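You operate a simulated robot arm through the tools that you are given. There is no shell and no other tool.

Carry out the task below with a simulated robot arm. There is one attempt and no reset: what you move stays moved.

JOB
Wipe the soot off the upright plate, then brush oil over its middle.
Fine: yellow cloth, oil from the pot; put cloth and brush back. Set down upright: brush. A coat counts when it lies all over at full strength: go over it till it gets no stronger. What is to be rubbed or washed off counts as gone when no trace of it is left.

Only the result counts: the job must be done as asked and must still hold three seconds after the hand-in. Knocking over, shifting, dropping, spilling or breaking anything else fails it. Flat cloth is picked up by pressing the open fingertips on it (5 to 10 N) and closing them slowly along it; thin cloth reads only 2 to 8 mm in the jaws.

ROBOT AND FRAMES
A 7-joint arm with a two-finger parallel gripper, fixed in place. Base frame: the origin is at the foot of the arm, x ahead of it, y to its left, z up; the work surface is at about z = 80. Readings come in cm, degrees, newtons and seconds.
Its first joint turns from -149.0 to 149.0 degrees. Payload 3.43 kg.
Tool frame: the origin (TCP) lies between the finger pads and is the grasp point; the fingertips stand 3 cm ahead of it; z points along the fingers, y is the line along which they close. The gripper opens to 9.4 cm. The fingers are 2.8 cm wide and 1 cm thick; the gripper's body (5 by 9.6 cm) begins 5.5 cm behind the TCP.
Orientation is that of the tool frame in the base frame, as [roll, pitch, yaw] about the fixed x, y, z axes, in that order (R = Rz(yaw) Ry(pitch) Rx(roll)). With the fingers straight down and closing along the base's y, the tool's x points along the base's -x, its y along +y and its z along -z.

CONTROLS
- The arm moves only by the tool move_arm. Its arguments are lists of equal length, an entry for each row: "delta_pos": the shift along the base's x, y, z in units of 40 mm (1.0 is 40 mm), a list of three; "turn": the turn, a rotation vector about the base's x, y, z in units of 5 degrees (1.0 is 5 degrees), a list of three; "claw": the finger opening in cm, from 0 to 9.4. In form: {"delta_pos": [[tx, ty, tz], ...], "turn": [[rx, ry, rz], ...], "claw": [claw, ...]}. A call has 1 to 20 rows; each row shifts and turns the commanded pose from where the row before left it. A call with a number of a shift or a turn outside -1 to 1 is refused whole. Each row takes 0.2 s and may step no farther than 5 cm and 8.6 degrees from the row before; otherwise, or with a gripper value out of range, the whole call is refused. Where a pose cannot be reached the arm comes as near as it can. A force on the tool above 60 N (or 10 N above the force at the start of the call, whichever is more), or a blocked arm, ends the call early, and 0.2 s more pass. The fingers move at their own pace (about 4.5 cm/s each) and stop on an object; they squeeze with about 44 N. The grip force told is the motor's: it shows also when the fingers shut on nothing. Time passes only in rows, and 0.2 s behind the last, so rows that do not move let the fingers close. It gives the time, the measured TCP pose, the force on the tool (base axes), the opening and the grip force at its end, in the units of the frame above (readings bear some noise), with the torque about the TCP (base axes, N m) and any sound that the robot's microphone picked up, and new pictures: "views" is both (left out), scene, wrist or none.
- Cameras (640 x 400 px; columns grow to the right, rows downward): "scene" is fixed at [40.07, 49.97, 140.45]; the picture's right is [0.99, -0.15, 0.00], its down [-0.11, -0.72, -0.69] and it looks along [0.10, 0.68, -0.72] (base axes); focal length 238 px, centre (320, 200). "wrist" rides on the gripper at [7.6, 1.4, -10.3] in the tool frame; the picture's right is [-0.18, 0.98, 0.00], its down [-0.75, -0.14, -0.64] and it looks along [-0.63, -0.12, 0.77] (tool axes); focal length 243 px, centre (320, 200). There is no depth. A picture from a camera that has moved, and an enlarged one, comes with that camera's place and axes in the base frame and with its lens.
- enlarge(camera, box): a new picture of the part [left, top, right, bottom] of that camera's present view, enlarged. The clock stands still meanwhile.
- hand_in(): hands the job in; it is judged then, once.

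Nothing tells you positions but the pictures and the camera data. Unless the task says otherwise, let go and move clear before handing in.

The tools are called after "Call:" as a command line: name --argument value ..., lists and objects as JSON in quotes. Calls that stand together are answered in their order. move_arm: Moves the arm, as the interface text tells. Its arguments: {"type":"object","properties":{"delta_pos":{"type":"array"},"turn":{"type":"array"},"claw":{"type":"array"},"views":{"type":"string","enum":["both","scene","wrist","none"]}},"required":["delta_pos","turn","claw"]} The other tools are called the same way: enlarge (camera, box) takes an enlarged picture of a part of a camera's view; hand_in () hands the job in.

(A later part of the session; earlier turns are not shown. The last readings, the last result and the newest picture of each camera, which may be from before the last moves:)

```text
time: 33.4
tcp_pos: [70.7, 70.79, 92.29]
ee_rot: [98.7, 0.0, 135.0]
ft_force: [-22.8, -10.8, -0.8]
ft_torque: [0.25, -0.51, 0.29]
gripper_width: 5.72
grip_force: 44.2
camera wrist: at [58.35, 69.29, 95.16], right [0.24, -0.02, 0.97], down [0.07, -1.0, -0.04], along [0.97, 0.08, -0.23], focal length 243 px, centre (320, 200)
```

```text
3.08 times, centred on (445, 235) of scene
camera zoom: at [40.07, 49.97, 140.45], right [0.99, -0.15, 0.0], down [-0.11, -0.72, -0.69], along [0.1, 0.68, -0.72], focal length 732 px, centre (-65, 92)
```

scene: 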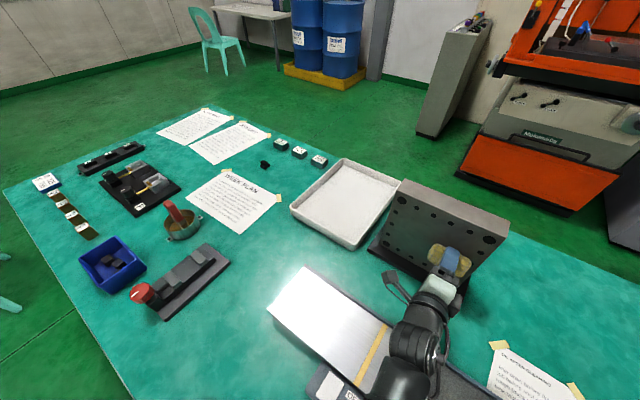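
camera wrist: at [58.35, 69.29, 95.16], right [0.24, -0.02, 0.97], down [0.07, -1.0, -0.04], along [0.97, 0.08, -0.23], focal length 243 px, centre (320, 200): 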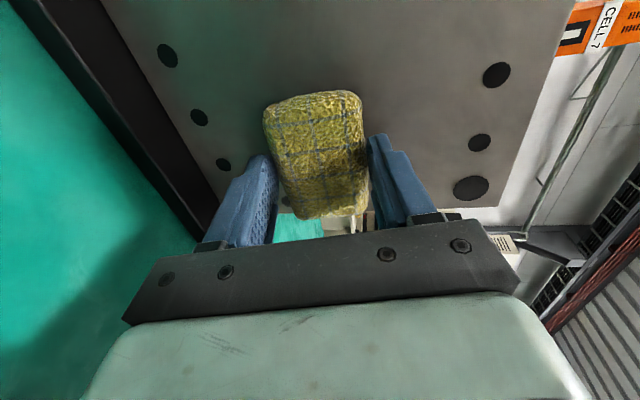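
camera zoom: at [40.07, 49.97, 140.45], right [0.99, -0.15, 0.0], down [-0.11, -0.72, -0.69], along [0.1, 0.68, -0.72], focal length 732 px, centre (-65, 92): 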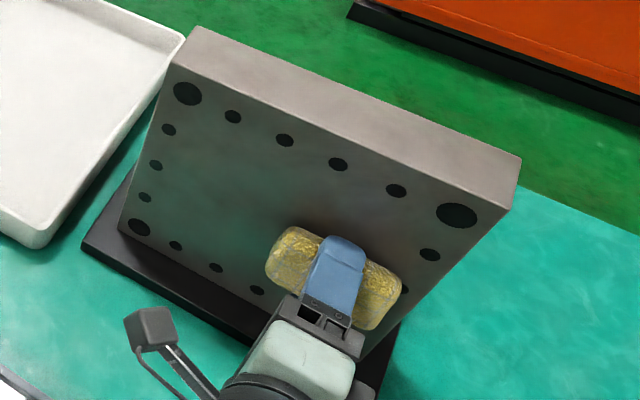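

It looks clean, but to leave no trace I'll add passes lower down and then higher up.

Call:
move_arm --delta_pos '[[-0.01, -0.01, -0.15], [0, 0, -0.15], [-0.2, 0.2, 0], [-0.2, 0.2, 0], [-0.2, 0.2, 0], [-0.2, 0.2, 0], [-0.2, 0.2, 0], [-0.2, 0.2, 0], [-0.2, 0.2, 0], [-0.2, 0.2, 0], [0, 0, 0]]' --turn '[[-0.2, 0.2, 0], [0, 0, 0], [0, 0, 0], [0, 0, 0], [0, 0, 0], [0, 0, 0], [0, 0, 0], [0, 0, 0], [0, 0, 0], [0, 0, 0], [0, 0, 0]]' --claw '[3, 3, 3, 3, 3, 3, 3, 3, 3, 3, 3]' --views "none"

Call:
move_arm --delta_pos '[[-0.01, -0.01, -0.15], [0, 0, -0.15], [0.2, -0.2, 0], [0.2, -0.2, 0], [0.2, -0.2, 0], [0.2, -0.2, 0], [0.2, -0.2, 0], [0.2, -0.2, 0], [0.2, -0.2, 0], [0.2, -0.2, 0], [0, 0, 0]]' --turn '[[-0.2, 0.2, 0], [0, 0, 0], [0, 0, 0], [0, 0, 0], [0, 0, 0], [0, 0, 0], [0, 0, 0], [0, 0, 0], [0, 0, 0], [0, 0, 0], [0, 0, 0]]' --claw '[3, 3, 3, 3, 3, 3, 3, 3, 3, 3, 3]' --views "none"

Call:
move_arm --delta_pos '[[-0.01, -0.01, -0.2], [0, 0, -0.2], [-0.2, 0.2, 0], [-0.2, 0.2, 0], [-0.2, 0.2, 0], [-0.2, 0.2, 0], [-0.2, 0.2, 0], [-0.2, 0.2, 0], [-0.2, 0.2, 0], [-0.2, 0.2, 0], [0, 0, 0]]' --turn '[[-0.2, 0.2, 0], [0, 0, 0], [0, 0, 0], [0, 0, 0], [0, 0, 0], [0, 0, 0], [0, 0, 0], [0, 0, 0], [0, 0, 0], [0, 0, 0], [0, 0, 0]]' --claw '[3, 3, 3, 3, 3, 3, 3, 3, 3, 3, 3]' --views "both"

```text
time: 35.8
tcp_pos: [64.1, 77.27, 91.04]
ee_rot: [100.0, -0.1, 135.1]
ft_force: [-8.0, -13.9, -0.6]
ft_torque: [0.33, -0.2, -0.24]
gripper_width: 5.68
grip_force: 43.8
```

```text
time: 38.2
tcp_pos: [70.63, 70.88, 89.83]
ee_rot: [101.6, 0.0, 134.9]
ft_force: [-13.5, -6.5, -0.2]
ft_torque: [0.13, -0.24, 0.16]
gripper_width: 5.7
grip_force: 44.1
```

```text
time: 40.6
tcp_pos: [64.24, 77.26, 88.29]
ee_rot: [102.9, 0.0, 135.1]
ft_force: [-9.2, -16.2, -0.6]
ft_torque: [0.34, -0.19, -0.26]
gripper_width: 5.68
grip_force: 44.2
camera wrist: at [52.03, 75.79, 91.86], right [0.29, 0.03, 0.96], down [0.07, -1.0, 0.01], along [0.96, 0.06, -0.29], focal length 243 px, centre (320, 200)
```

scene: 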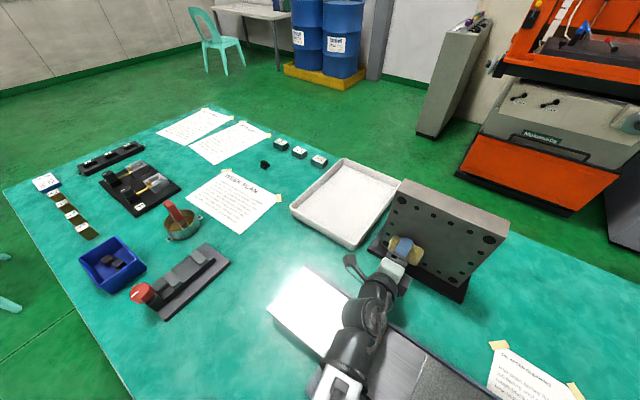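
wrist: 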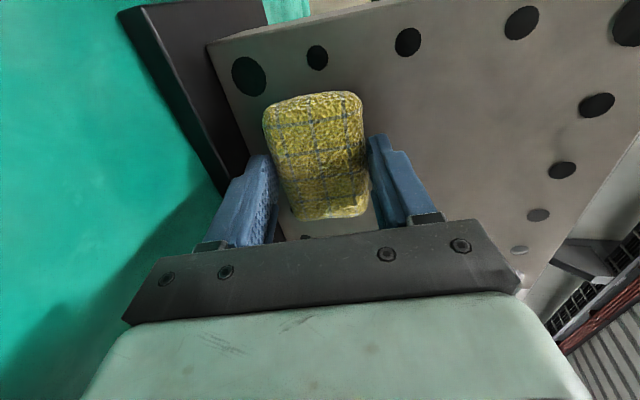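

The lower part has been wiped. I'll inspect both views closely for faint residue.

Call:
enlarge --camera "wrist" --box '[360, 20, 640, 195]'

Call:
enlarge --camera "scene" --box '[370, 170, 520, 300]'

```text
2.29 times, centred on (500, 108) of wrist
camera zoom: at [52.03, 75.79, 91.86], right [0.29, 0.03, 0.96], down [0.07, -1.0, 0.01], along [0.96, 0.06, -0.29], focal length 555 px, centre (-91, 411)
```

zoom: 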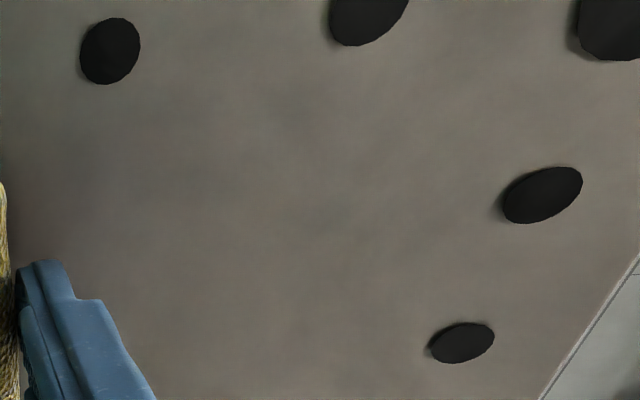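

```text
3.08 times, centred on (445, 235) of scene
camera zoom: at [40.07, 49.97, 140.45], right [0.99, -0.15, 0.0], down [-0.11, -0.72, -0.69], along [0.1, 0.68, -0.72], focal length 732 px, centre (-65, 92)
```

zoom: 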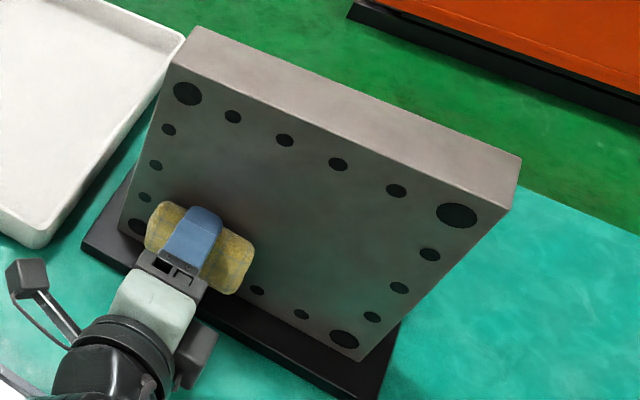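

The plate looks clean in both views. I'll do one more full set of passes, bottom to top, to make sure no trace stays.

Call:
move_arm --delta_pos '[[0, 0, -0.2], [0.2, -0.2, 0], [0.2, -0.2, 0], [0.2, -0.2, 0], [0.2, -0.2, 0], [0.2, -0.2, 0], [0.2, -0.2, 0], [0.2, -0.2, 0], [0.2, -0.2, 0], [0, 0, 0.25], [0, 0, 0.25], [-0.2, 0.2, 0], [-0.2, 0.2, 0], [-0.2, 0.2, 0], [-0.2, 0.2, 0], [-0.2, 0.2, 0], [-0.2, 0.2, 0], [-0.2, 0.2, 0], [-0.2, 0.2, 0], [0, 0, 0]]' --turn '[[0, 0, 0], [0, 0, 0], [0, 0, 0], [0, 0, 0], [0, 0, 0], [0, 0, 0], [0, 0, 0], [0, 0, 0], [0, 0, 0], [0, 0, 0], [0, 0, 0], [0, 0, 0], [0, 0, 0], [0, 0, 0], [0, 0, 0], [0, 0, 0], [0, 0, 0], [0, 0, 0], [0, 0, 0], [0, 0, 0]]' --claw '[3, 3, 3, 3, 3, 3, 3, 3, 3, 3, 3, 3, 3, 3, 3, 3, 3, 3, 3, 3]' --views "none"

Call:
move_arm --delta_pos '[[0, 0, 0.25], [0, 0, 0.25], [0.2, -0.2, 0], [0.2, -0.2, 0], [0.2, -0.2, 0], [0.2, -0.2, 0], [0.2, -0.2, 0], [0.2, -0.2, 0], [0.2, -0.2, 0], [0.2, -0.2, 0], [0, 0, 0]]' --turn '[[0.2, -0.2, 0], [0.2, -0.2, 0], [0, 0, 0], [0, 0, 0], [0, 0, 0], [0, 0, 0], [0, 0, 0], [0, 0, 0], [0, 0, 0], [0, 0, 0], [0, 0, 0]]' --claw '[3, 3, 3, 3, 3, 3, 3, 3, 3, 3, 3]' --views "none"

```text
time: 44.8
tcp_pos: [64.2, 77.13, 89.45]
ee_rot: [103.0, 0.1, 134.9]
ft_force: [-4.5, -8.6, -1.1]
ft_torque: [0.12, -0.03, -0.08]
gripper_width: 5.68
grip_force: 43.9
```

```text
time: 47.2
tcp_pos: [70.68, 70.89, 91.55]
ee_rot: [100.0, 0.0, 135.0]
ft_force: [0.1, -0.3, -0.5]
ft_torque: [-0.05, 0.05, 0.01]
gripper_width: 5.68
grip_force: 43.8
```

The last stroke lost contact as the tilt changed. I'll press in slightly more and repeat the middle and upper bands.

Call:
move_arm --delta_pos '[[0.03, 0.03, 0], [-0.2, 0.2, 0], [-0.2, 0.2, 0], [-0.2, 0.2, 0], [-0.2, 0.2, 0], [-0.2, 0.2, 0], [-0.2, 0.2, 0], [-0.2, 0.2, 0], [-0.2, 0.2, 0], [0, 0, 0]]' --turn '[[0, 0, 0], [0, 0, 0], [0, 0, 0], [0, 0, 0], [0, 0, 0], [0, 0, 0], [0, 0, 0], [0, 0, 0], [0, 0, 0], [0, 0, 0]]' --claw '[3, 3, 3, 3, 3, 3, 3, 3, 3, 3]' --views "none"

Call:
move_arm --delta_pos '[[0.01, 0.01, 0.25], [0, 0, 0.25], [0.2, -0.2, 0], [0.2, -0.2, 0], [0.2, -0.2, 0], [0.2, -0.2, 0], [0.2, -0.2, 0], [0.2, -0.2, 0], [0.2, -0.2, 0], [0.2, -0.2, 0], [0, 0, 0]]' --turn '[[0.2, -0.2, 0], [0, 0, 0], [0, 0, 0], [0, 0, 0], [0, 0, 0], [0, 0, 0], [0, 0, 0], [0, 0, 0], [0, 0, 0], [0, 0, 0], [0, 0, 0]]' --claw '[3, 3, 3, 3, 3, 3, 3, 3, 3, 3, 3]' --views "none"

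Call:
move_arm --delta_pos '[[0.01, 0.01, 0.25], [0, 0, 0.25], [-0.2, 0.2, 0], [-0.2, 0.2, 0], [-0.2, 0.2, 0], [-0.2, 0.2, 0], [-0.2, 0.2, 0], [-0.2, 0.2, 0], [-0.2, 0.2, 0], [-0.2, 0.2, 0], [0, 0, 0]]' --turn '[[0.2, -0.2, 0], [0, 0, 0], [0, 0, 0], [0, 0, 0], [0, 0, 0], [0, 0, 0], [0, 0, 0], [0, 0, 0], [0, 0, 0], [0, 0, 0], [0, 0, 0]]' --claw '[3, 3, 3, 3, 3, 3, 3, 3, 3, 3, 3]' --views "none"

```text
time: 49.4
tcp_pos: [64.29, 77.25, 91.49]
ee_rot: [100.1, -0.1, 135.0]
ft_force: [-12.4, -22.8, -1.6]
ft_torque: [0.46, -0.24, -0.32]
gripper_width: 5.67
grip_force: 44.4
```

```text
time: 51.8
tcp_pos: [70.66, 70.99, 93.54]
ee_rot: [98.7, 0.0, 135.0]
ft_force: [-15.8, -6.9, -0.2]
ft_torque: [0.19, -0.32, 0.23]
gripper_width: 5.67
grip_force: 43.7
```

```text
time: 54.2
tcp_pos: [64.35, 77.39, 95.38]
ee_rot: [97.3, 0.1, 134.9]
ft_force: [-5.1, -9.4, -0.8]
ft_torque: [0.19, -0.11, -0.16]
gripper_width: 5.69
grip_force: 43.9
```

One last stroke along the upper edge at z ≈ 97.3, then I'll retreat and look at the bare plate.

Call:
move_arm --delta_pos '[[0.012, 0.012, 0.25], [0, 0, 0.25], [0.2, -0.2, 0], [0.2, -0.2, 0], [0.2, -0.2, 0], [0.2, -0.2, 0], [0.2, -0.2, 0], [0.2, -0.2, 0], [0.2, -0.2, 0], [0.2, -0.2, 0], [0, 0, 0]]' --turn '[[0.15, -0.15, 0], [0, 0, 0], [0, 0, 0], [0, 0, 0], [0, 0, 0], [0, 0, 0], [0, 0, 0], [0, 0, 0], [0, 0, 0], [0, 0, 0], [0, 0, 0]]' --claw '[3, 3, 3, 3, 3, 3, 3, 3, 3, 3, 3]' --views "none"

Call:
move_arm --delta_pos '[[-0.3, -0.3, 0], [-0.7, -0.7, 0.1], [-0.8, -0.6, 0.3], [-0.8, -0.3, 0.3], [-0.8, 0, 0.3], [-0.8, 0, 0], [0, 0, 0]]' --turn '[[0, 0, 0], [0, 0, 0], [-0.7, 0.7, 0], [-0.9, 0.9, 0], [-0.9, 0.9, 0], [-0.9, 0.9, 0], [0, 0, 0]]' --claw '[3, 3, 3, 3, 3, 3, 3]' --views "both"

Call:
enlarge --camera "scene" --box '[360, 160, 520, 310]'

```text
time: 56.6
tcp_pos: [70.8, 71.05, 97.44]
ee_rot: [96.2, -0.1, 135.0]
ft_force: [-15.0, -7.1, -0.9]
ft_torque: [0.2, -0.41, 0.17]
gripper_width: 5.68
grip_force: 44.4
```

```text
time: 58.2
tcp_pos: [54.06, 63.47, 101.28]
ee_rot: [120.4, 0.0, 135.0]
ft_force: [0.7, 0.2, -1.0]
ft_torque: [0.0, 0.05, 0.03]
gripper_width: 5.7
grip_force: 43.5
camera wrist: at [42.98, 63.16, 107.69], right [0.48, 0.22, 0.85], down [0.09, -0.97, 0.2], along [0.87, -0.02, -0.49], focal length 243 px, centre (320, 200)
```

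scene: 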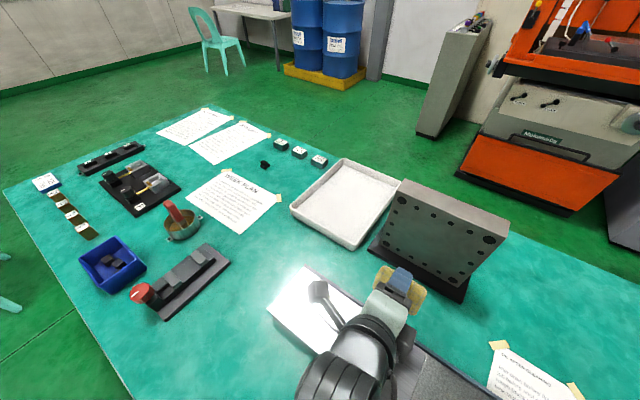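
wrist: 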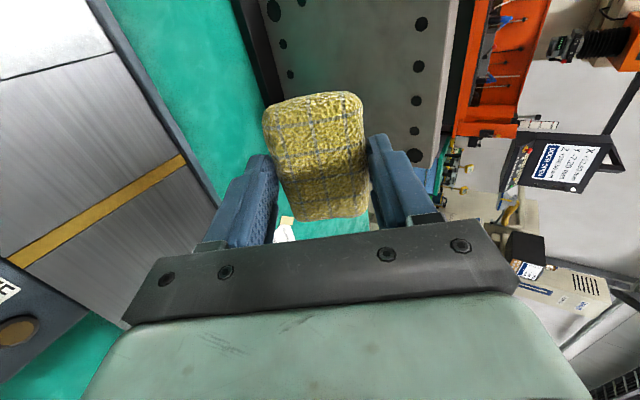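

```text
2.67 times, centred on (440, 235) of scene
camera zoom: at [40.07, 49.97, 140.45], right [0.99, -0.15, 0.0], down [-0.11, -0.72, -0.69], along [0.1, 0.68, -0.72], focal length 634 px, centre (0, 107)
```

zoom: 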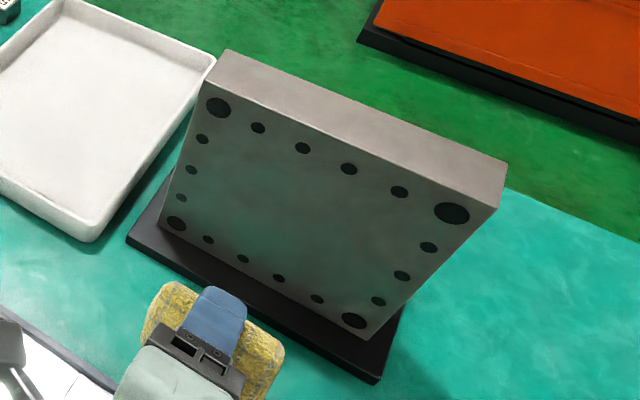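

The plate looks clean and hasn't moved. I'll check once more at higher magnification for traces.

Call:
enlarge --camera "scene" --box '[410, 205, 480, 265]'

Call:
enlarge --camera "wrist" --box '[260, 0, 460, 170]'

```text
6.67 times, centred on (445, 235) of scene
camera zoom: at [40.07, 49.97, 140.45], right [0.99, -0.15, 0.0], down [-0.11, -0.72, -0.69], along [0.1, 0.68, -0.72], focal length 1585 px, centre (-513, -33)
```

zoom: 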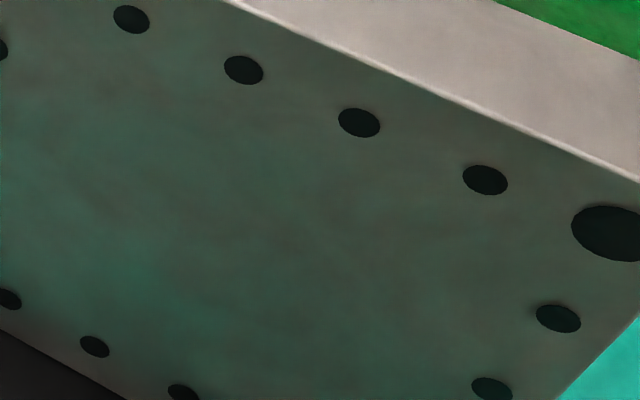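

```text
2.35 times, centred on (360, 85) of wrist
camera zoom: at [42.98, 63.16, 107.69], right [0.48, 0.22, 0.85], down [0.09, -0.97, 0.2], along [0.87, -0.02, -0.49], focal length 571 px, centre (226, 471)
```

zoom: 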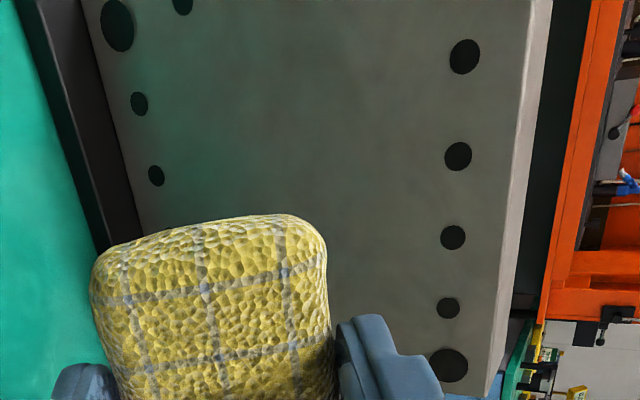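

I can see no trace of soot. I'll now carry the cloth back to where it lay, taking one more look at the plate on the way.

Call:
move_arm --delta_pos '[[-0.85, 0.2, 0], [-0.85, 0.2, 0], [-0.85, 0.2, 0], [-0.85, 0.2, 0], [-0.85, 0.2, 0], [0, 0, 0]]' --turn '[[-0.4, 0.4, 0], [-0.4, 0.4, 0], [-0.4, 0.4, 0], [-0.5, 0.5, 0], [-0.5, 0.5, 0], [0, 0, 0]]' --claw '[3, 3, 3, 3, 3, 3]' --views "wrist"

Call:
enlarge --camera "wrist" --box '[340, 50, 540, 230]'

```text
time: 59.6
tcp_pos: [37.06, 67.39, 101.37]
ee_rot: [135.9, 0.0, 135.1]
ft_force: [-0.8, -1.0, -0.3]
ft_torque: [0.0, 0.0, 0.0]
gripper_width: 5.65
grip_force: 44.1
camera wrist: at [27.38, 68.52, 109.68], right [0.63, 0.37, 0.68], down [0.15, -0.92, 0.36], along [0.76, -0.13, -0.63], focal length 243 px, centre (320, 200)
```

wrist: 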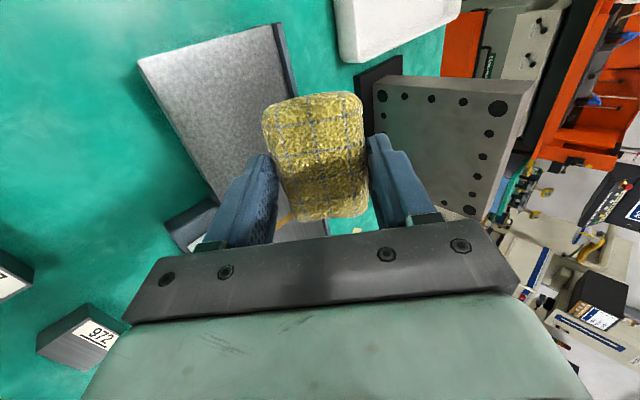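

```text
2.22 times, centred on (440, 140) of wrist
camera zoom: at [27.38, 68.52, 109.68], right [0.63, 0.37, 0.68], down [0.15, -0.92, 0.36], along [0.76, -0.13, -0.63], focal length 539 px, centre (53, 333)
```

zoom: 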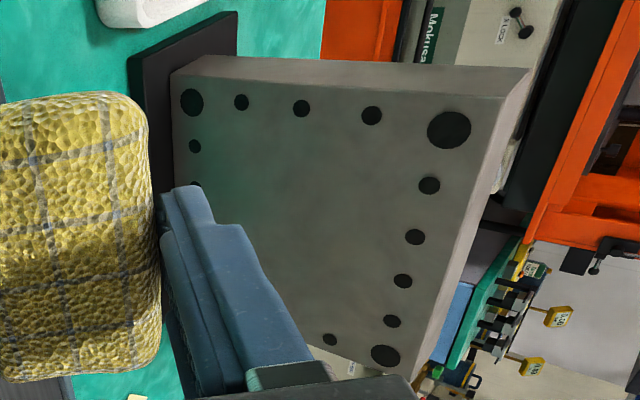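

The whole face is clean. I'll go back over the cloth's original spot and set the tool upright.

Call:
move_arm --delta_pos '[[-0.849, -0.023, 0], [-0.849, -0.023, 0], [-0.849, -0.023, 0], [-0.849, -0.023, 0], [-0.849, -0.023, 0], [-0.849, -0.023, 0], [-0.849, -0.023, 0], [0, 0, 0]]' --turn '[[-0.891, 0.891, 0], [-0.891, 0.891, 0], [-0.891, 0.891, 0], [-0.891, 0.891, 0], [-0.891, 0.891, 0], [-0.891, 0.891, 0], [-0.891, 0.891, 0], [0, 0, 0]]' --claw '[3, 3, 3, 3, 3, 3, 3, 3]' --views "both"

```text
time: 61.4
tcp_pos: [13.08, 66.75, 101.48]
ee_rot: [-179.9, -0.1, 135.0]
ft_force: [0.2, 0.3, -0.6]
ft_torque: [0.02, -0.04, 0.03]
gripper_width: 5.65
grip_force: 44.0
camera wrist: at [8.88, 73.2, 111.65], right [0.83, 0.56, 0.0], down [0.43, -0.63, 0.64], along [0.36, -0.53, -0.77], focal length 243 px, centre (320, 200)
```

scene: 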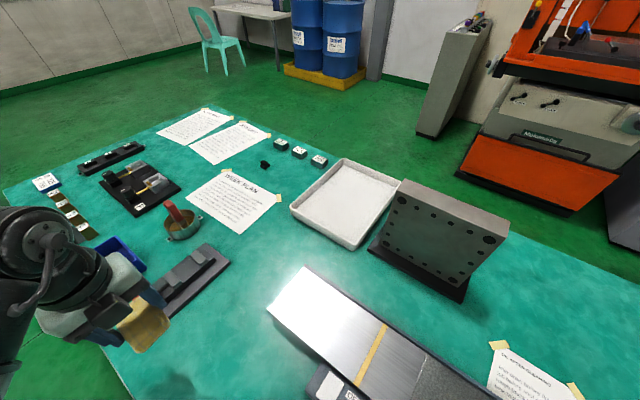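
wrist: 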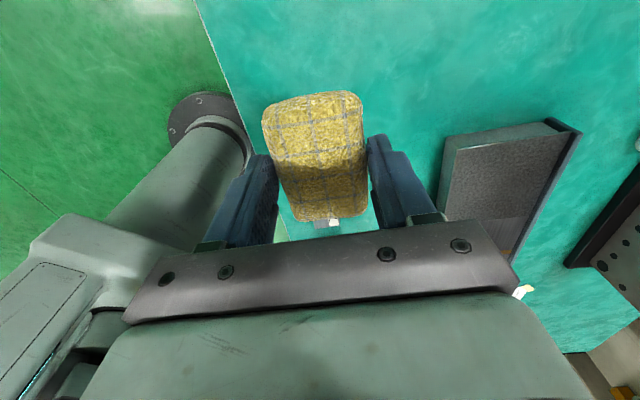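

I'm lowering the cloth to its original grasp height.

Call:
move_arm --delta_pos '[[0.05, 0, -0.9], [0, 0, -0.9], [0, 0, -0.9], [0, 0, -0.8], [0, 0, -0.45], [0, 0, -0.2], [0, 0, 0]]' --turn '[[0, 0, 0], [0, 0, 0], [0, 0, 0], [0, 0, 0], [0, 0, 0], [0, 0, 0], [0, 0, 0]]' --claw '[3, 3, 3, 3, 3, 3, 3]' --views "none"

```text
time: 63.0
tcp_pos: [13.48, 66.87, 84.89]
ee_rot: [-179.9, 0.0, 135.0]
ft_force: [-0.4, 0.4, -0.6]
ft_torque: [0.0, -0.01, -0.01]
gripper_width: 5.64
grip_force: 44.0
```

Call:
move_arm --delta_pos '[[0, 0, -0.1], [0, 0, -0.04], [0, 0, 0]]' --turn '[[0, 0, 0], [0, 0, 0], [0, 0, 0]]' --claw '[3, 3, 3]' --views "none"

```text
time: 63.8
tcp_pos: [13.49, 66.68, 84.41]
ee_rot: [-180.0, 0.0, 135.0]
ft_force: [-0.4, 0.3, 0.0]
ft_torque: [0.02, 0.0, -0.03]
gripper_width: 5.68
grip_force: 44.2
```

Call:
move_arm --delta_pos '[[0, 0, -0.04], [0, 0, -0.02], [0, 0, 0]]' --turn '[[0, 0, 0], [0, 0, 0], [0, 0, 0]]' --claw '[3, 3, 3]' --views "none"

```text
time: 64.6
tcp_pos: [13.44, 66.82, 84.08]
ee_rot: [-180.0, 0.0, 135.0]
ft_force: [0.6, -0.5, -0.3]
ft_torque: [0.01, 0.0, 0.03]
gripper_width: 5.65
grip_force: 43.7
```

No contact yet, so the pad may have slid a little into the fingers while rubbing. I'll keep lowering in small steps.

Call:
move_arm --delta_pos '[[0, 0, -0.03], [0, 0, -0.03], [0, 0, 0]]' --turn '[[0, 0, 0], [0, 0, 0], [0, 0, 0]]' --claw '[3, 3, 3]' --views "wrist"

```text
time: 65.4
tcp_pos: [13.41, 66.84, 84.02]
ee_rot: [179.9, -0.1, 135.1]
ft_force: [1.1, 1.9, 37.2]
ft_torque: [-0.57, 0.27, 0.02]
gripper_width: 5.68
grip_force: 44.3
camera wrist: at [9.16, 73.23, 94.18], right [0.83, 0.56, 0.0], down [0.43, -0.63, 0.64], along [0.36, -0.53, -0.77], focal length 243 px, centre (320, 200)
```

wrist: 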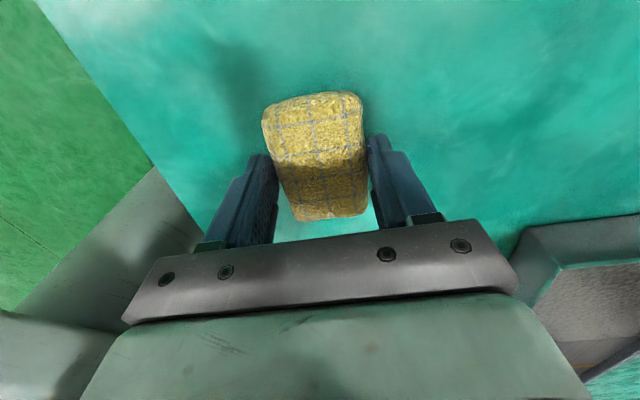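

The cloth is on the table, with 37 N of contact. I'll relieve the pressure and then open.

Call:
move_arm --delta_pos '[[0, 0, 0.04], [0, 0, 0], [0, 0, 0], [0, 0, 0], [0, 0, 0], [0, 0, 0]]' --turn '[[0, 0, 0], [0, 0, 0], [0, 0, 0], [0, 0, 0], [0, 0, 0], [0, 0, 0]]' --claw '[3, 3, 6, 7.5, 9.4, 9.4]' --views "wrist"

```text
time: 66.8
tcp_pos: [13.48, 66.92, 83.9]
ee_rot: [180.0, -0.1, 134.9]
ft_force: [-0.1, 0.3, -0.5]
ft_torque: [0.02, -0.04, 0.0]
gripper_width: 9.41
grip_force: 0.0
camera wrist: at [9.16, 73.28, 94.13], right [0.83, 0.56, 0.0], down [0.43, -0.63, 0.64], along [0.36, -0.53, -0.77], focal length 243 px, centre (320, 200)
```

wrist: 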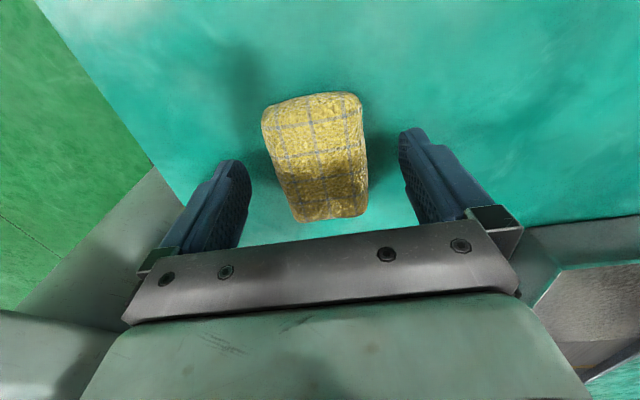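

The cloth lies back in its place. I'll rise and move toward the pot for a close look at the brush.

Call:
move_arm --delta_pos '[[0, 0, 0.5], [0, 0, 0.9], [0, 0, 0.9], [0, 0, 0.9], [0, 0, 0.9], [0, 0, 0.9], [0, 0, 0.9], [0, 0, 0.9], [-0.375, 0.72, 0.2], [-0.375, 0.72, 0], [-0.375, 0.72, 0], [-0.375, 0.72, 0], [-0.375, 0.72, 0], [-0.375, 0.72, 0], [-0.375, 0.72, 0], [-0.375, 0.72, 0], [-0.375, 0.72, 0], [0, 0, 0]]' --turn '[[0, 0, 0], [0, 0, 0], [0, 0, 0], [0, 0, 0], [0, 0, 0], [0, 0, 0], [0, 0, 0], [0, 0, 0], [0, 0, 1], [0, 0, 1], [0, 0, 1], [0, 0, 1], [0, 0, 1], [0, 0, 1], [0, 0, 1], [0, 0, 1], [0, 0, 1], [0, 0, 0]]' --claw '[9.4, 9.4, 9.4, 9.4, 9.4, 9.4, 9.4, 9.4, 9.4, 9.4, 9.4, 9.4, 9.4, 9.4, 9.4, 9.4, 9.4, 9.4]' --views "both"

```text
time: 70.6
tcp_pos: [0.02, 92.75, 111.73]
ee_rot: [180.0, 0.0, -179.9]
ft_force: [0.3, 0.1, 1.0]
ft_torque: [0.04, -0.01, 0.0]
gripper_width: 9.41
grip_force: 0.1
camera wrist: at [-7.59, 94.26, 122.02], right [0.18, 0.98, 0.0], down [0.75, -0.14, 0.64], along [0.63, -0.12, -0.77], focal length 243 px, centre (320, 200)
```

scene: 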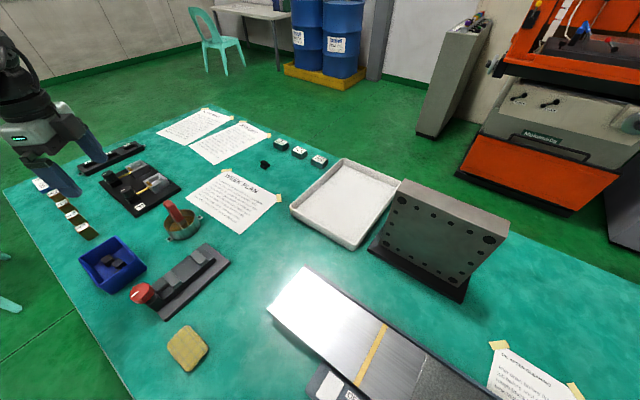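
wrist: 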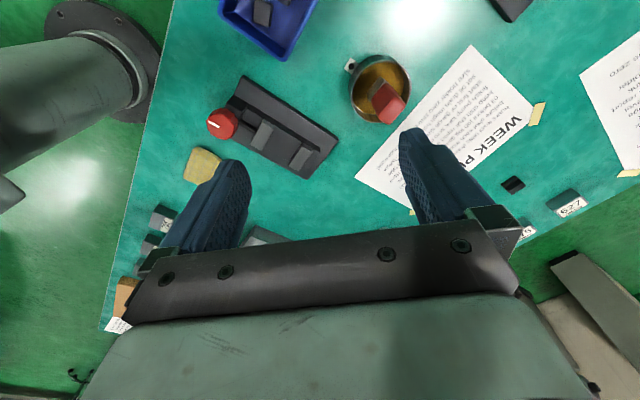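

The cloth rests where it was, and the pot and brush are in the wrist view. I'll zoom in on them.

Call:
enlarge --camera "wrist" --box '[330, 40, 430, 130]'

Call:
enlarge --camera "scene" --box '[150, 190, 215, 250]'

Call:
enlarge --camera "scene" --box '[360, 160, 520, 310]'

```text
4.44 times, centred on (380, 85) of wrist
camera zoom: at [-7.59, 94.26, 122.02], right [0.18, 0.98, 0.0], down [0.75, -0.14, 0.64], along [0.63, -0.12, -0.77], focal length 1078 px, centre (53, 711)
```

zoom: 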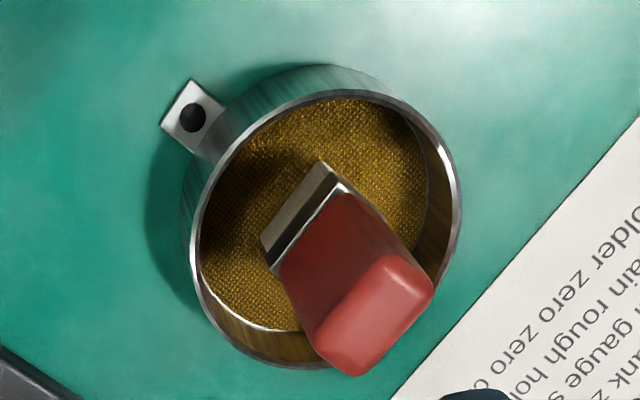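

```text
6.67 times, centred on (182, 220) of scene
camera zoom: at [40.07, 49.97, 140.45], right [0.99, -0.15, 0.0], down [-0.11, -0.72, -0.69], along [0.1, 0.68, -0.72], focal length 1585 px, centre (1237, 67)
```

zoom: 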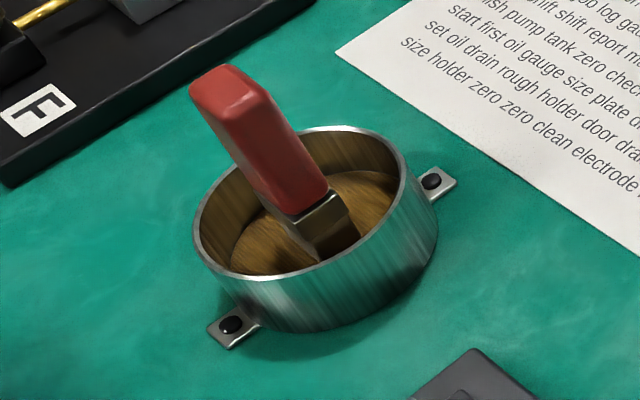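

```text
2.67 times, centred on (440, 235) of scene
camera zoom: at [40.07, 49.97, 140.45], right [0.99, -0.15, 0.0], down [-0.11, -0.72, -0.69], along [0.1, 0.68, -0.72], focal length 634 px, centre (0, 107)
```

zoom: 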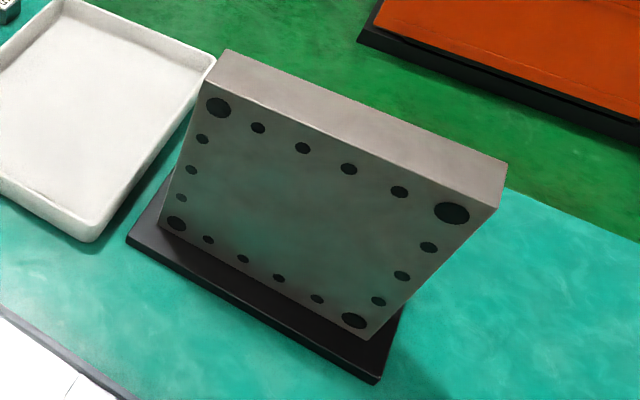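

The brush handle's top sits near (4.6, 100.8, 92), about 2.8 x 1.8 cm, with its thin side along the same 45° direction as the pad. I'll move above it with that yaw and test whether straight down is reachable.

Call:
move_arm --delta_pos '[[0.128, 0.224, -0.15], [0.128, 0.224, -0.15], [0.128, 0.224, -0.15], [0.128, 0.224, -0.15], [0.128, 0.224, -0.15], [0.128, 0.224, -0.15], [0.128, 0.224, -0.15], [0.128, 0.224, -0.15], [0.128, 0.224, -0.15], [0, 0, 0]]' --turn '[[0, 0, -1], [0, 0, -1], [0, 0, -1], [0, 0, -1], [0, 0, -1], [0, 0, -1], [0, 0, -1], [0, 0, -1], [0, 0, -1], [0, 0, 0]]' --claw '[7, 7, 7, 7, 7, 7, 7, 7, 7, 7]' --views "both"

```text
time: 72.8
tcp_pos: [4.58, 100.81, 106.56]
ee_rot: [180.0, 0.0, 134.9]
ft_force: [0.3, -0.3, -0.6]
ft_torque: [0.0, -0.02, -0.03]
gripper_width: 7.01
grip_force: 0.1
camera wrist: at [0.26, 107.28, 116.7], right [0.83, 0.56, 0.0], down [0.43, -0.63, 0.64], along [0.36, -0.53, -0.77], focal length 243 px, centre (320, 200)
```

scene: 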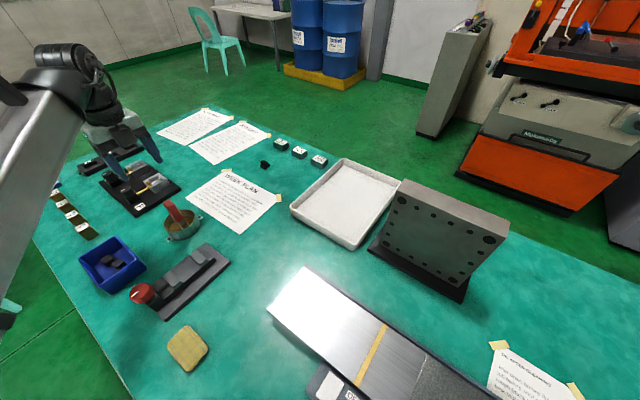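
wrist: 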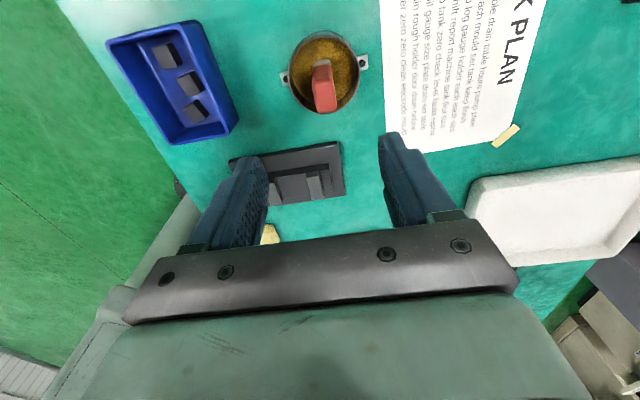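

Straight down is reachable here. I'll zoom in to centre on the handle.

Call:
enlarge --camera "wrist" --box '[270, 20, 380, 120]'

```text
4.00 times, centred on (325, 70) of wrist
camera zoom: at [0.26, 107.28, 116.7], right [0.83, 0.56, 0.0], down [0.43, -0.63, 0.64], along [0.36, -0.53, -0.77], focal length 970 px, centre (300, 720)
```

zoom: 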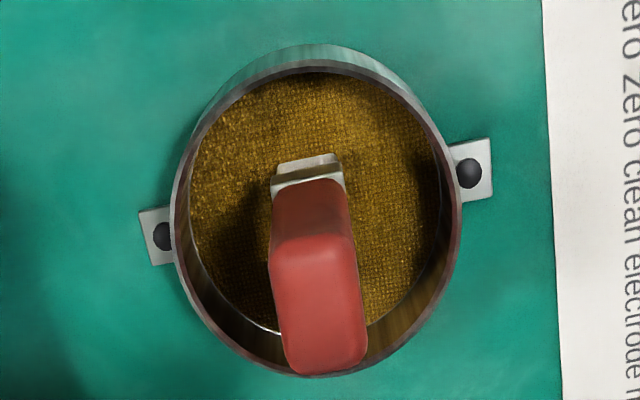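

The handle's centre is about 0.5 cm off along the closing line, so I'll correct and descend to just above it.

Call:
move_arm --delta_pos '[[0.025, 0.15, -0.8], [0, 0, -0.8], [0, 0, -0.8], [0, 0, 0]]' --turn '[[0, 0, 0], [0, 0, 0], [0, 0, 0], [0, 0, 0]]' --claw '[7, 7, 7, 7]' --views "both"

```text
time: 73.8
tcp_pos: [4.64, 101.51, 96.94]
ee_rot: [-179.9, 0.0, 135.0]
ft_force: [0.6, 0.1, -0.1]
ft_torque: [0.0, 0.01, 0.02]
gripper_width: 7.0
grip_force: 0.1
camera wrist: at [0.38, 107.96, 107.09], right [0.83, 0.56, 0.0], down [0.43, -0.63, 0.64], along [0.36, -0.53, -0.77], focal length 243 px, centre (320, 200)
```

scene: 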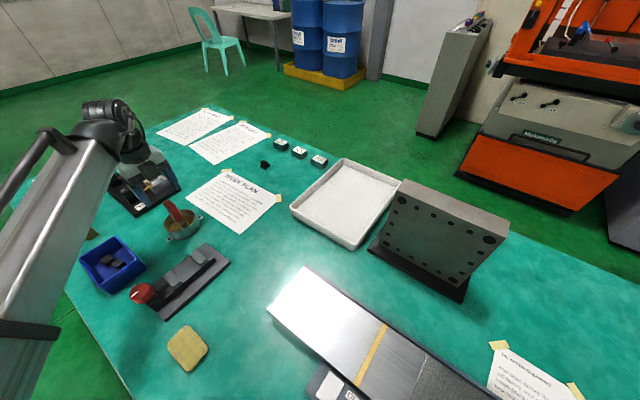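
wrist: 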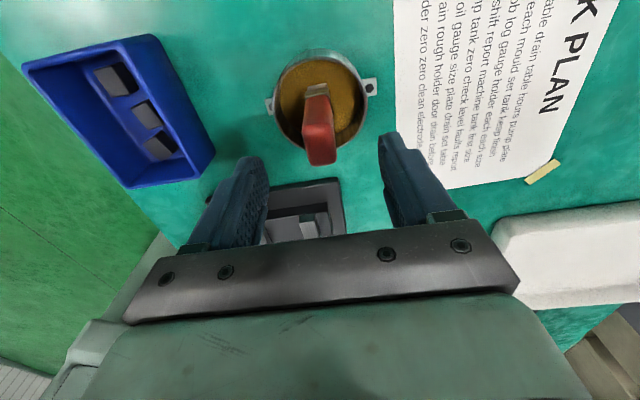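

Call:
enlarge --camera "wrist" --box '[240, 60, 400, 190]'

```text
3.08 times, centred on (320, 125) of wrist
camera zoom: at [0.38, 107.96, 107.09], right [0.83, 0.56, 0.0], down [0.43, -0.63, 0.64], along [0.36, -0.53, -0.77], focal length 746 px, centre (320, 431)
```

zoom: 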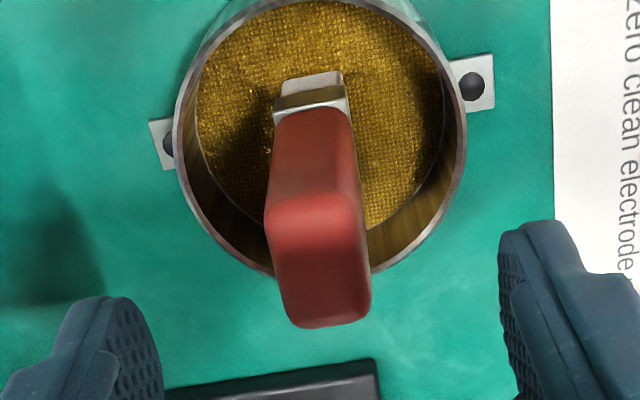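

The TCP is now exactly over the handle. I'll descend around it to grasp height.

Call:
move_arm --delta_pos '[[0, 0, -0.5], [0, 0, -0.5], [0, 0, -0.5], [0, 0, -0.3], [0, 0, 0]]' --turn '[[0, 0, 0], [0, 0, 0], [0, 0, 0], [0, 0, 0], [0, 0, 0]]' --claw '[7, 7, 7, 7, 7]' --views "both"

```text
time: 75.0
tcp_pos: [4.62, 101.62, 89.76]
ee_rot: [-179.9, 0.0, 135.0]
ft_force: [0.1, 0.1, -0.2]
ft_torque: [0.02, 0.01, -0.01]
gripper_width: 7.01
grip_force: 0.1
camera wrist: at [0.32, 107.96, 99.93], right [0.83, 0.56, 0.0], down [0.43, -0.63, 0.64], along [0.36, -0.53, -0.77], focal length 243 px, centre (320, 200)
```

scene: 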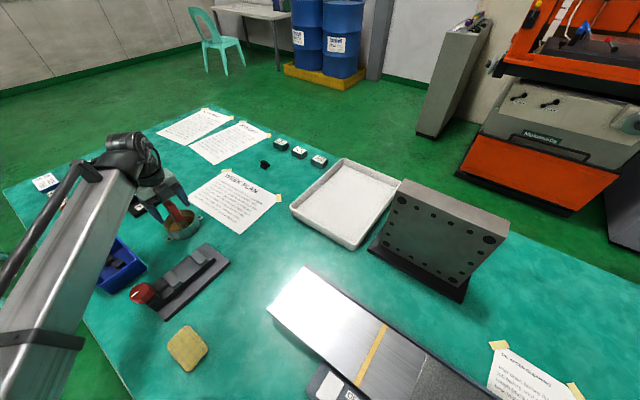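
wrist: 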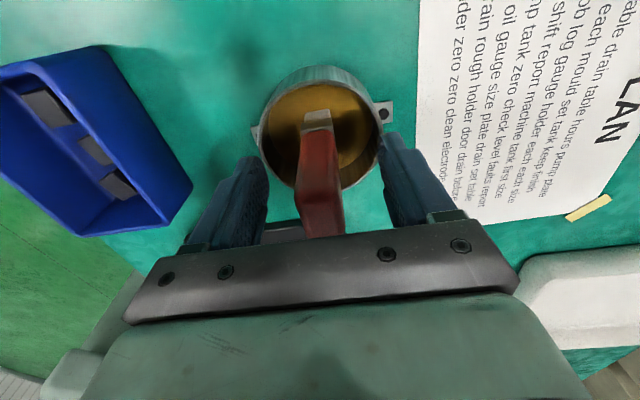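

The handle stands between the fingers. I'm closing on it.

Call:
move_arm --delta_pos '[[0, 0, 0], [0, 0, 0], [0, 0, 0], [0, 0, 0], [0, 0, 0], [0, 0, 0], [0, 0, 0], [0, 0, 0]]' --turn '[[0, 0, 0], [0, 0, 0], [0, 0, 0], [0, 0, 0], [0, 0, 0], [0, 0, 0], [0, 0, 0], [0, 0, 0]]' --claw '[5.5, 4.5, 3.5, 3, 2.5, 2, 1, 1]' --views "both"

```text
time: 76.8
tcp_pos: [4.58, 101.58, 89.75]
ee_rot: [179.9, 0.0, 134.9]
ft_force: [-1.2, 0.2, -0.6]
ft_torque: [-0.01, 0.01, 0.04]
gripper_width: 2.53
grip_force: 44.1
camera wrist: at [0.32, 107.97, 99.93], right [0.83, 0.56, 0.0], down [0.43, -0.63, 0.64], along [0.36, -0.53, -0.77], focal length 243 px, centre (320, 200)
```

scene: 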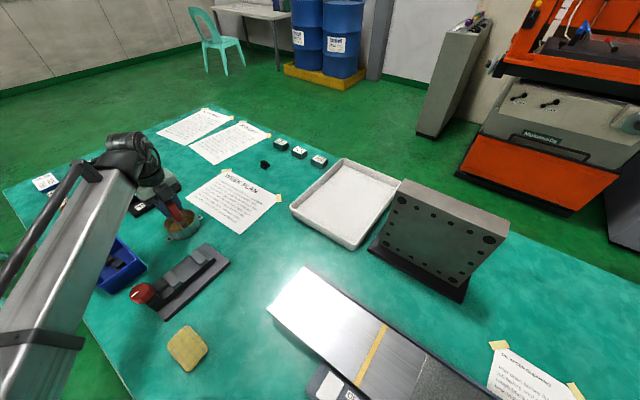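
wrist: 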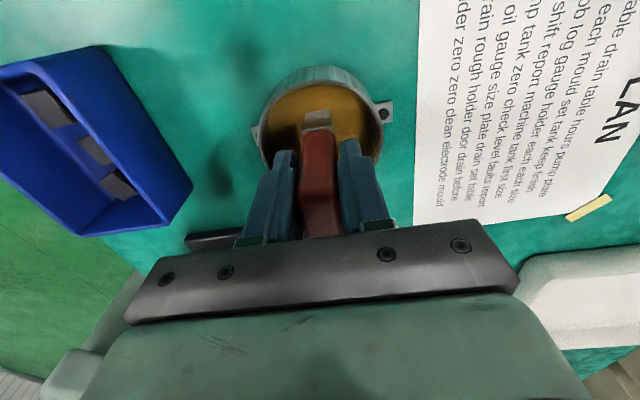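

The brush is gripped, 2.5 cm wide at 44 N. I'll lift it straight out of the pot, pausing briefly so it can drip.

Call:
move_arm --delta_pos '[[0, 0, 0.2], [0, 0, 0.3], [0, 0, 0.4], [0, 0, 0.4], [0, 0, 0], [0, 0, 0], [0, 0, 0]]' --turn '[[0, 0, 0], [0, 0, 0], [0, 0, 0], [0, 0, 0], [0, 0, 0], [0, 0, 0], [0, 0, 0]]' --claw '[1, 1, 1, 1, 1, 1, 1]' --views "both"

Call:
enlarge --camera "wrist" --box '[220, 40, 420, 250]'

Call:
enlarge --camera "scene" --box '[130, 160, 230, 250]'

```text
time: 78.4
tcp_pos: [4.64, 101.37, 94.9]
ee_rot: [-179.9, 0.1, 135.0]
ft_force: [-0.2, 0.5, -0.5]
ft_torque: [0.03, 0.0, -0.02]
gripper_width: 2.55
grip_force: 43.7
camera wrist: at [0.32, 107.92, 105.18], right [0.83, 0.56, 0.0], down [0.43, -0.63, 0.64], along [0.36, -0.53, -0.77], focal length 243 px, centre (320, 200)
```

scene: 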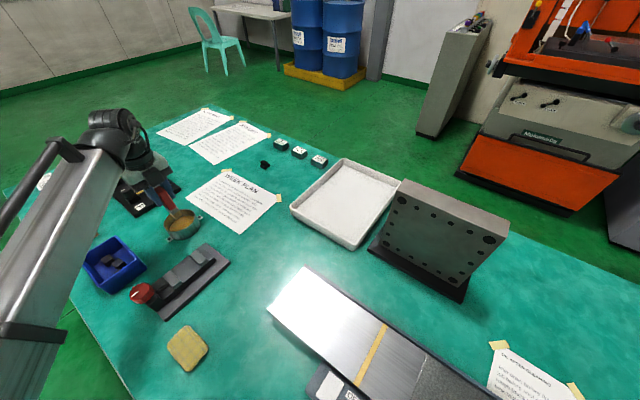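
wrist: 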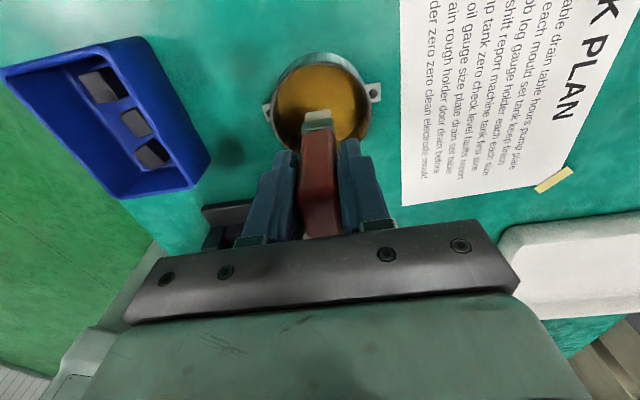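

```text
1.90 times, centred on (320, 145) of wrist
camera zoom: at [0.32, 107.92, 105.18], right [0.83, 0.56, 0.0], down [0.43, -0.63, 0.64], along [0.36, -0.53, -0.77], focal length 462 px, centre (320, 305)
```

zoom: 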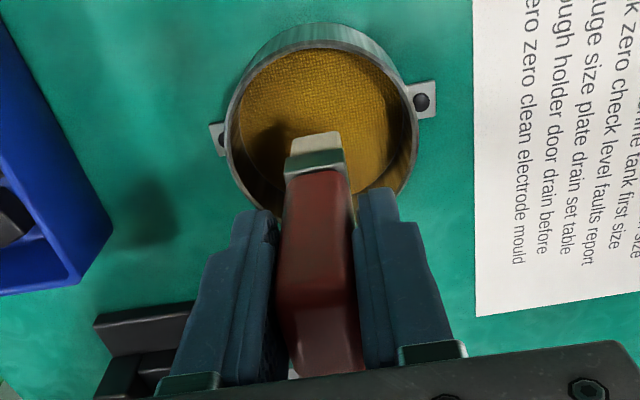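

```text
4.44 times, centred on (180, 205) of scene
camera zoom: at [40.07, 49.97, 140.45], right [0.99, -0.15, 0.0], down [-0.11, -0.72, -0.69], along [0.1, 0.68, -0.72], focal length 1057 px, centre (942, 178)
```

zoom: 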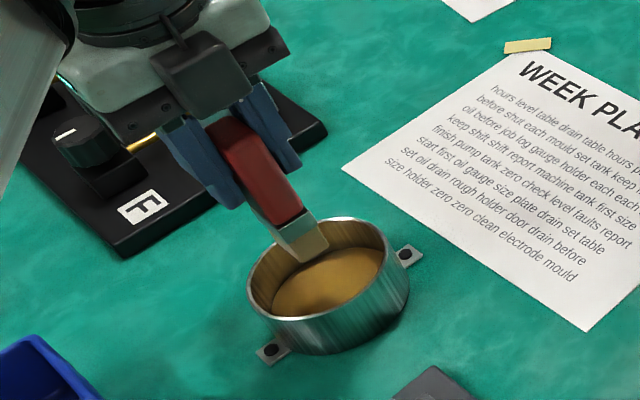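

The brush is out and its bristles show below the ferrule. I'll dip it once more while holding it, let it drip, then carry it toward the plate.

Call:
move_arm --delta_pos '[[0, 0, -0.5], [0, 0, -0.5], [0, 0, 0], [0, 0, 0], [0, 0, 0.4], [0, 0, 0.4], [0, 0, 0.4], [0, 0, 0], [0, 0, 0], [0, 0, 0]]' --turn '[[0, 0, 0], [0, 0, 0], [0, 0, 0], [0, 0, 0], [0, 0, 0], [0, 0, 0], [0, 0, 0], [0, 0, 0], [0, 0, 0], [0, 0, 0]]' --claw '[1, 1, 1, 1, 1, 1, 1, 1, 1, 1]' --views "wrist"

```text
time: 80.6
tcp_pos: [4.68, 101.44, 95.78]
ee_rot: [-180.0, 0.1, 135.1]
ft_force: [0.0, 0.4, -0.1]
ft_torque: [0.0, 0.04, 0.02]
gripper_width: 2.55
grip_force: 43.8
camera wrist: at [0.35, 107.91, 105.98], right [0.83, 0.56, 0.0], down [0.43, -0.63, 0.64], along [0.36, -0.53, -0.77], focal length 243 px, centre (320, 200)
```

wrist: 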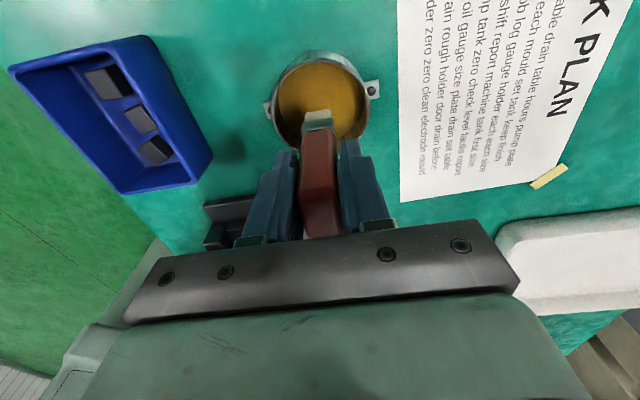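

Dipped and drained. I'll raise the brush and swing it over toward the plate, tilting to about 78° and stopping well short.

Call:
move_arm --delta_pos '[[0, 0, 0.9], [0, 0, 0.9], [0, 0, 0.6], [0.866, -0.534, 0], [0.866, -0.534, 0], [0.866, -0.534, 0], [0.866, -0.534, 0], [0.866, -0.534, 0], [0.866, -0.534, 0], [0.866, -0.534, 0], [0.866, -0.534, 0], [0, 0, 0]]' --turn '[[0, 0, 0], [0, 0, 0], [0, 0, 0], [0.7, -0.7, 0], [0.7, -0.7, 0], [0.7, -0.7, 0], [0.7, -0.7, 0], [0.7, -0.7, 0], [0.7, -0.7, 0], [0.7, -0.7, 0], [0.7, -0.7, 0], [0, 0, 0]]' --claw '[1, 1, 1, 1, 1, 1, 1, 1, 1, 1, 1, 1]' --views "both"

```text
time: 83.2
tcp_pos: [32.47, 84.56, 105.43]
ee_rot: [140.3, -0.1, 135.0]
ft_force: [-0.1, -0.2, -0.1]
ft_torque: [0.05, 0.0, 0.0]
gripper_width: 2.54
grip_force: 44.0
camera wrist: at [23.31, 86.01, 114.08], right [0.67, 0.41, 0.63], down [0.17, -0.9, 0.4], along [0.73, -0.16, -0.67], focal length 243 px, centre (320, 200)
```

scene: 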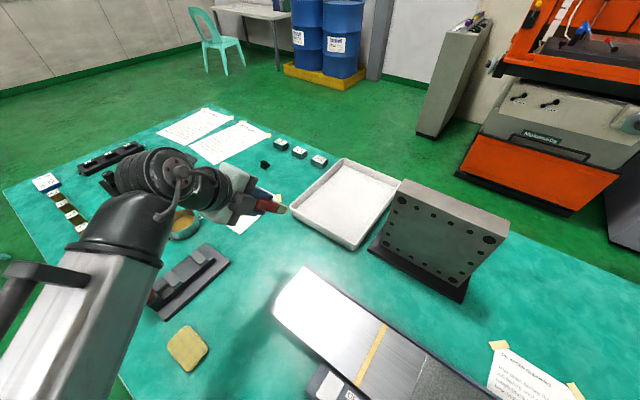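
wrist: 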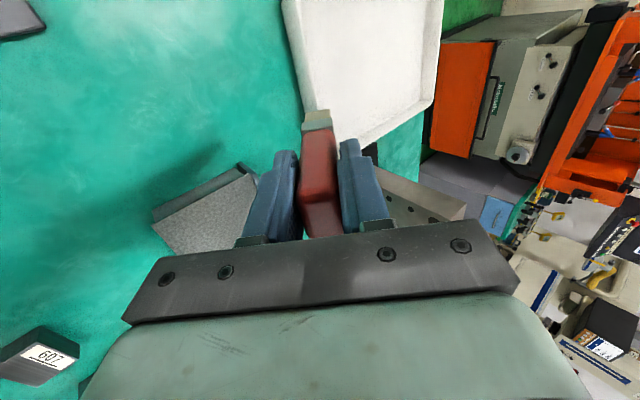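

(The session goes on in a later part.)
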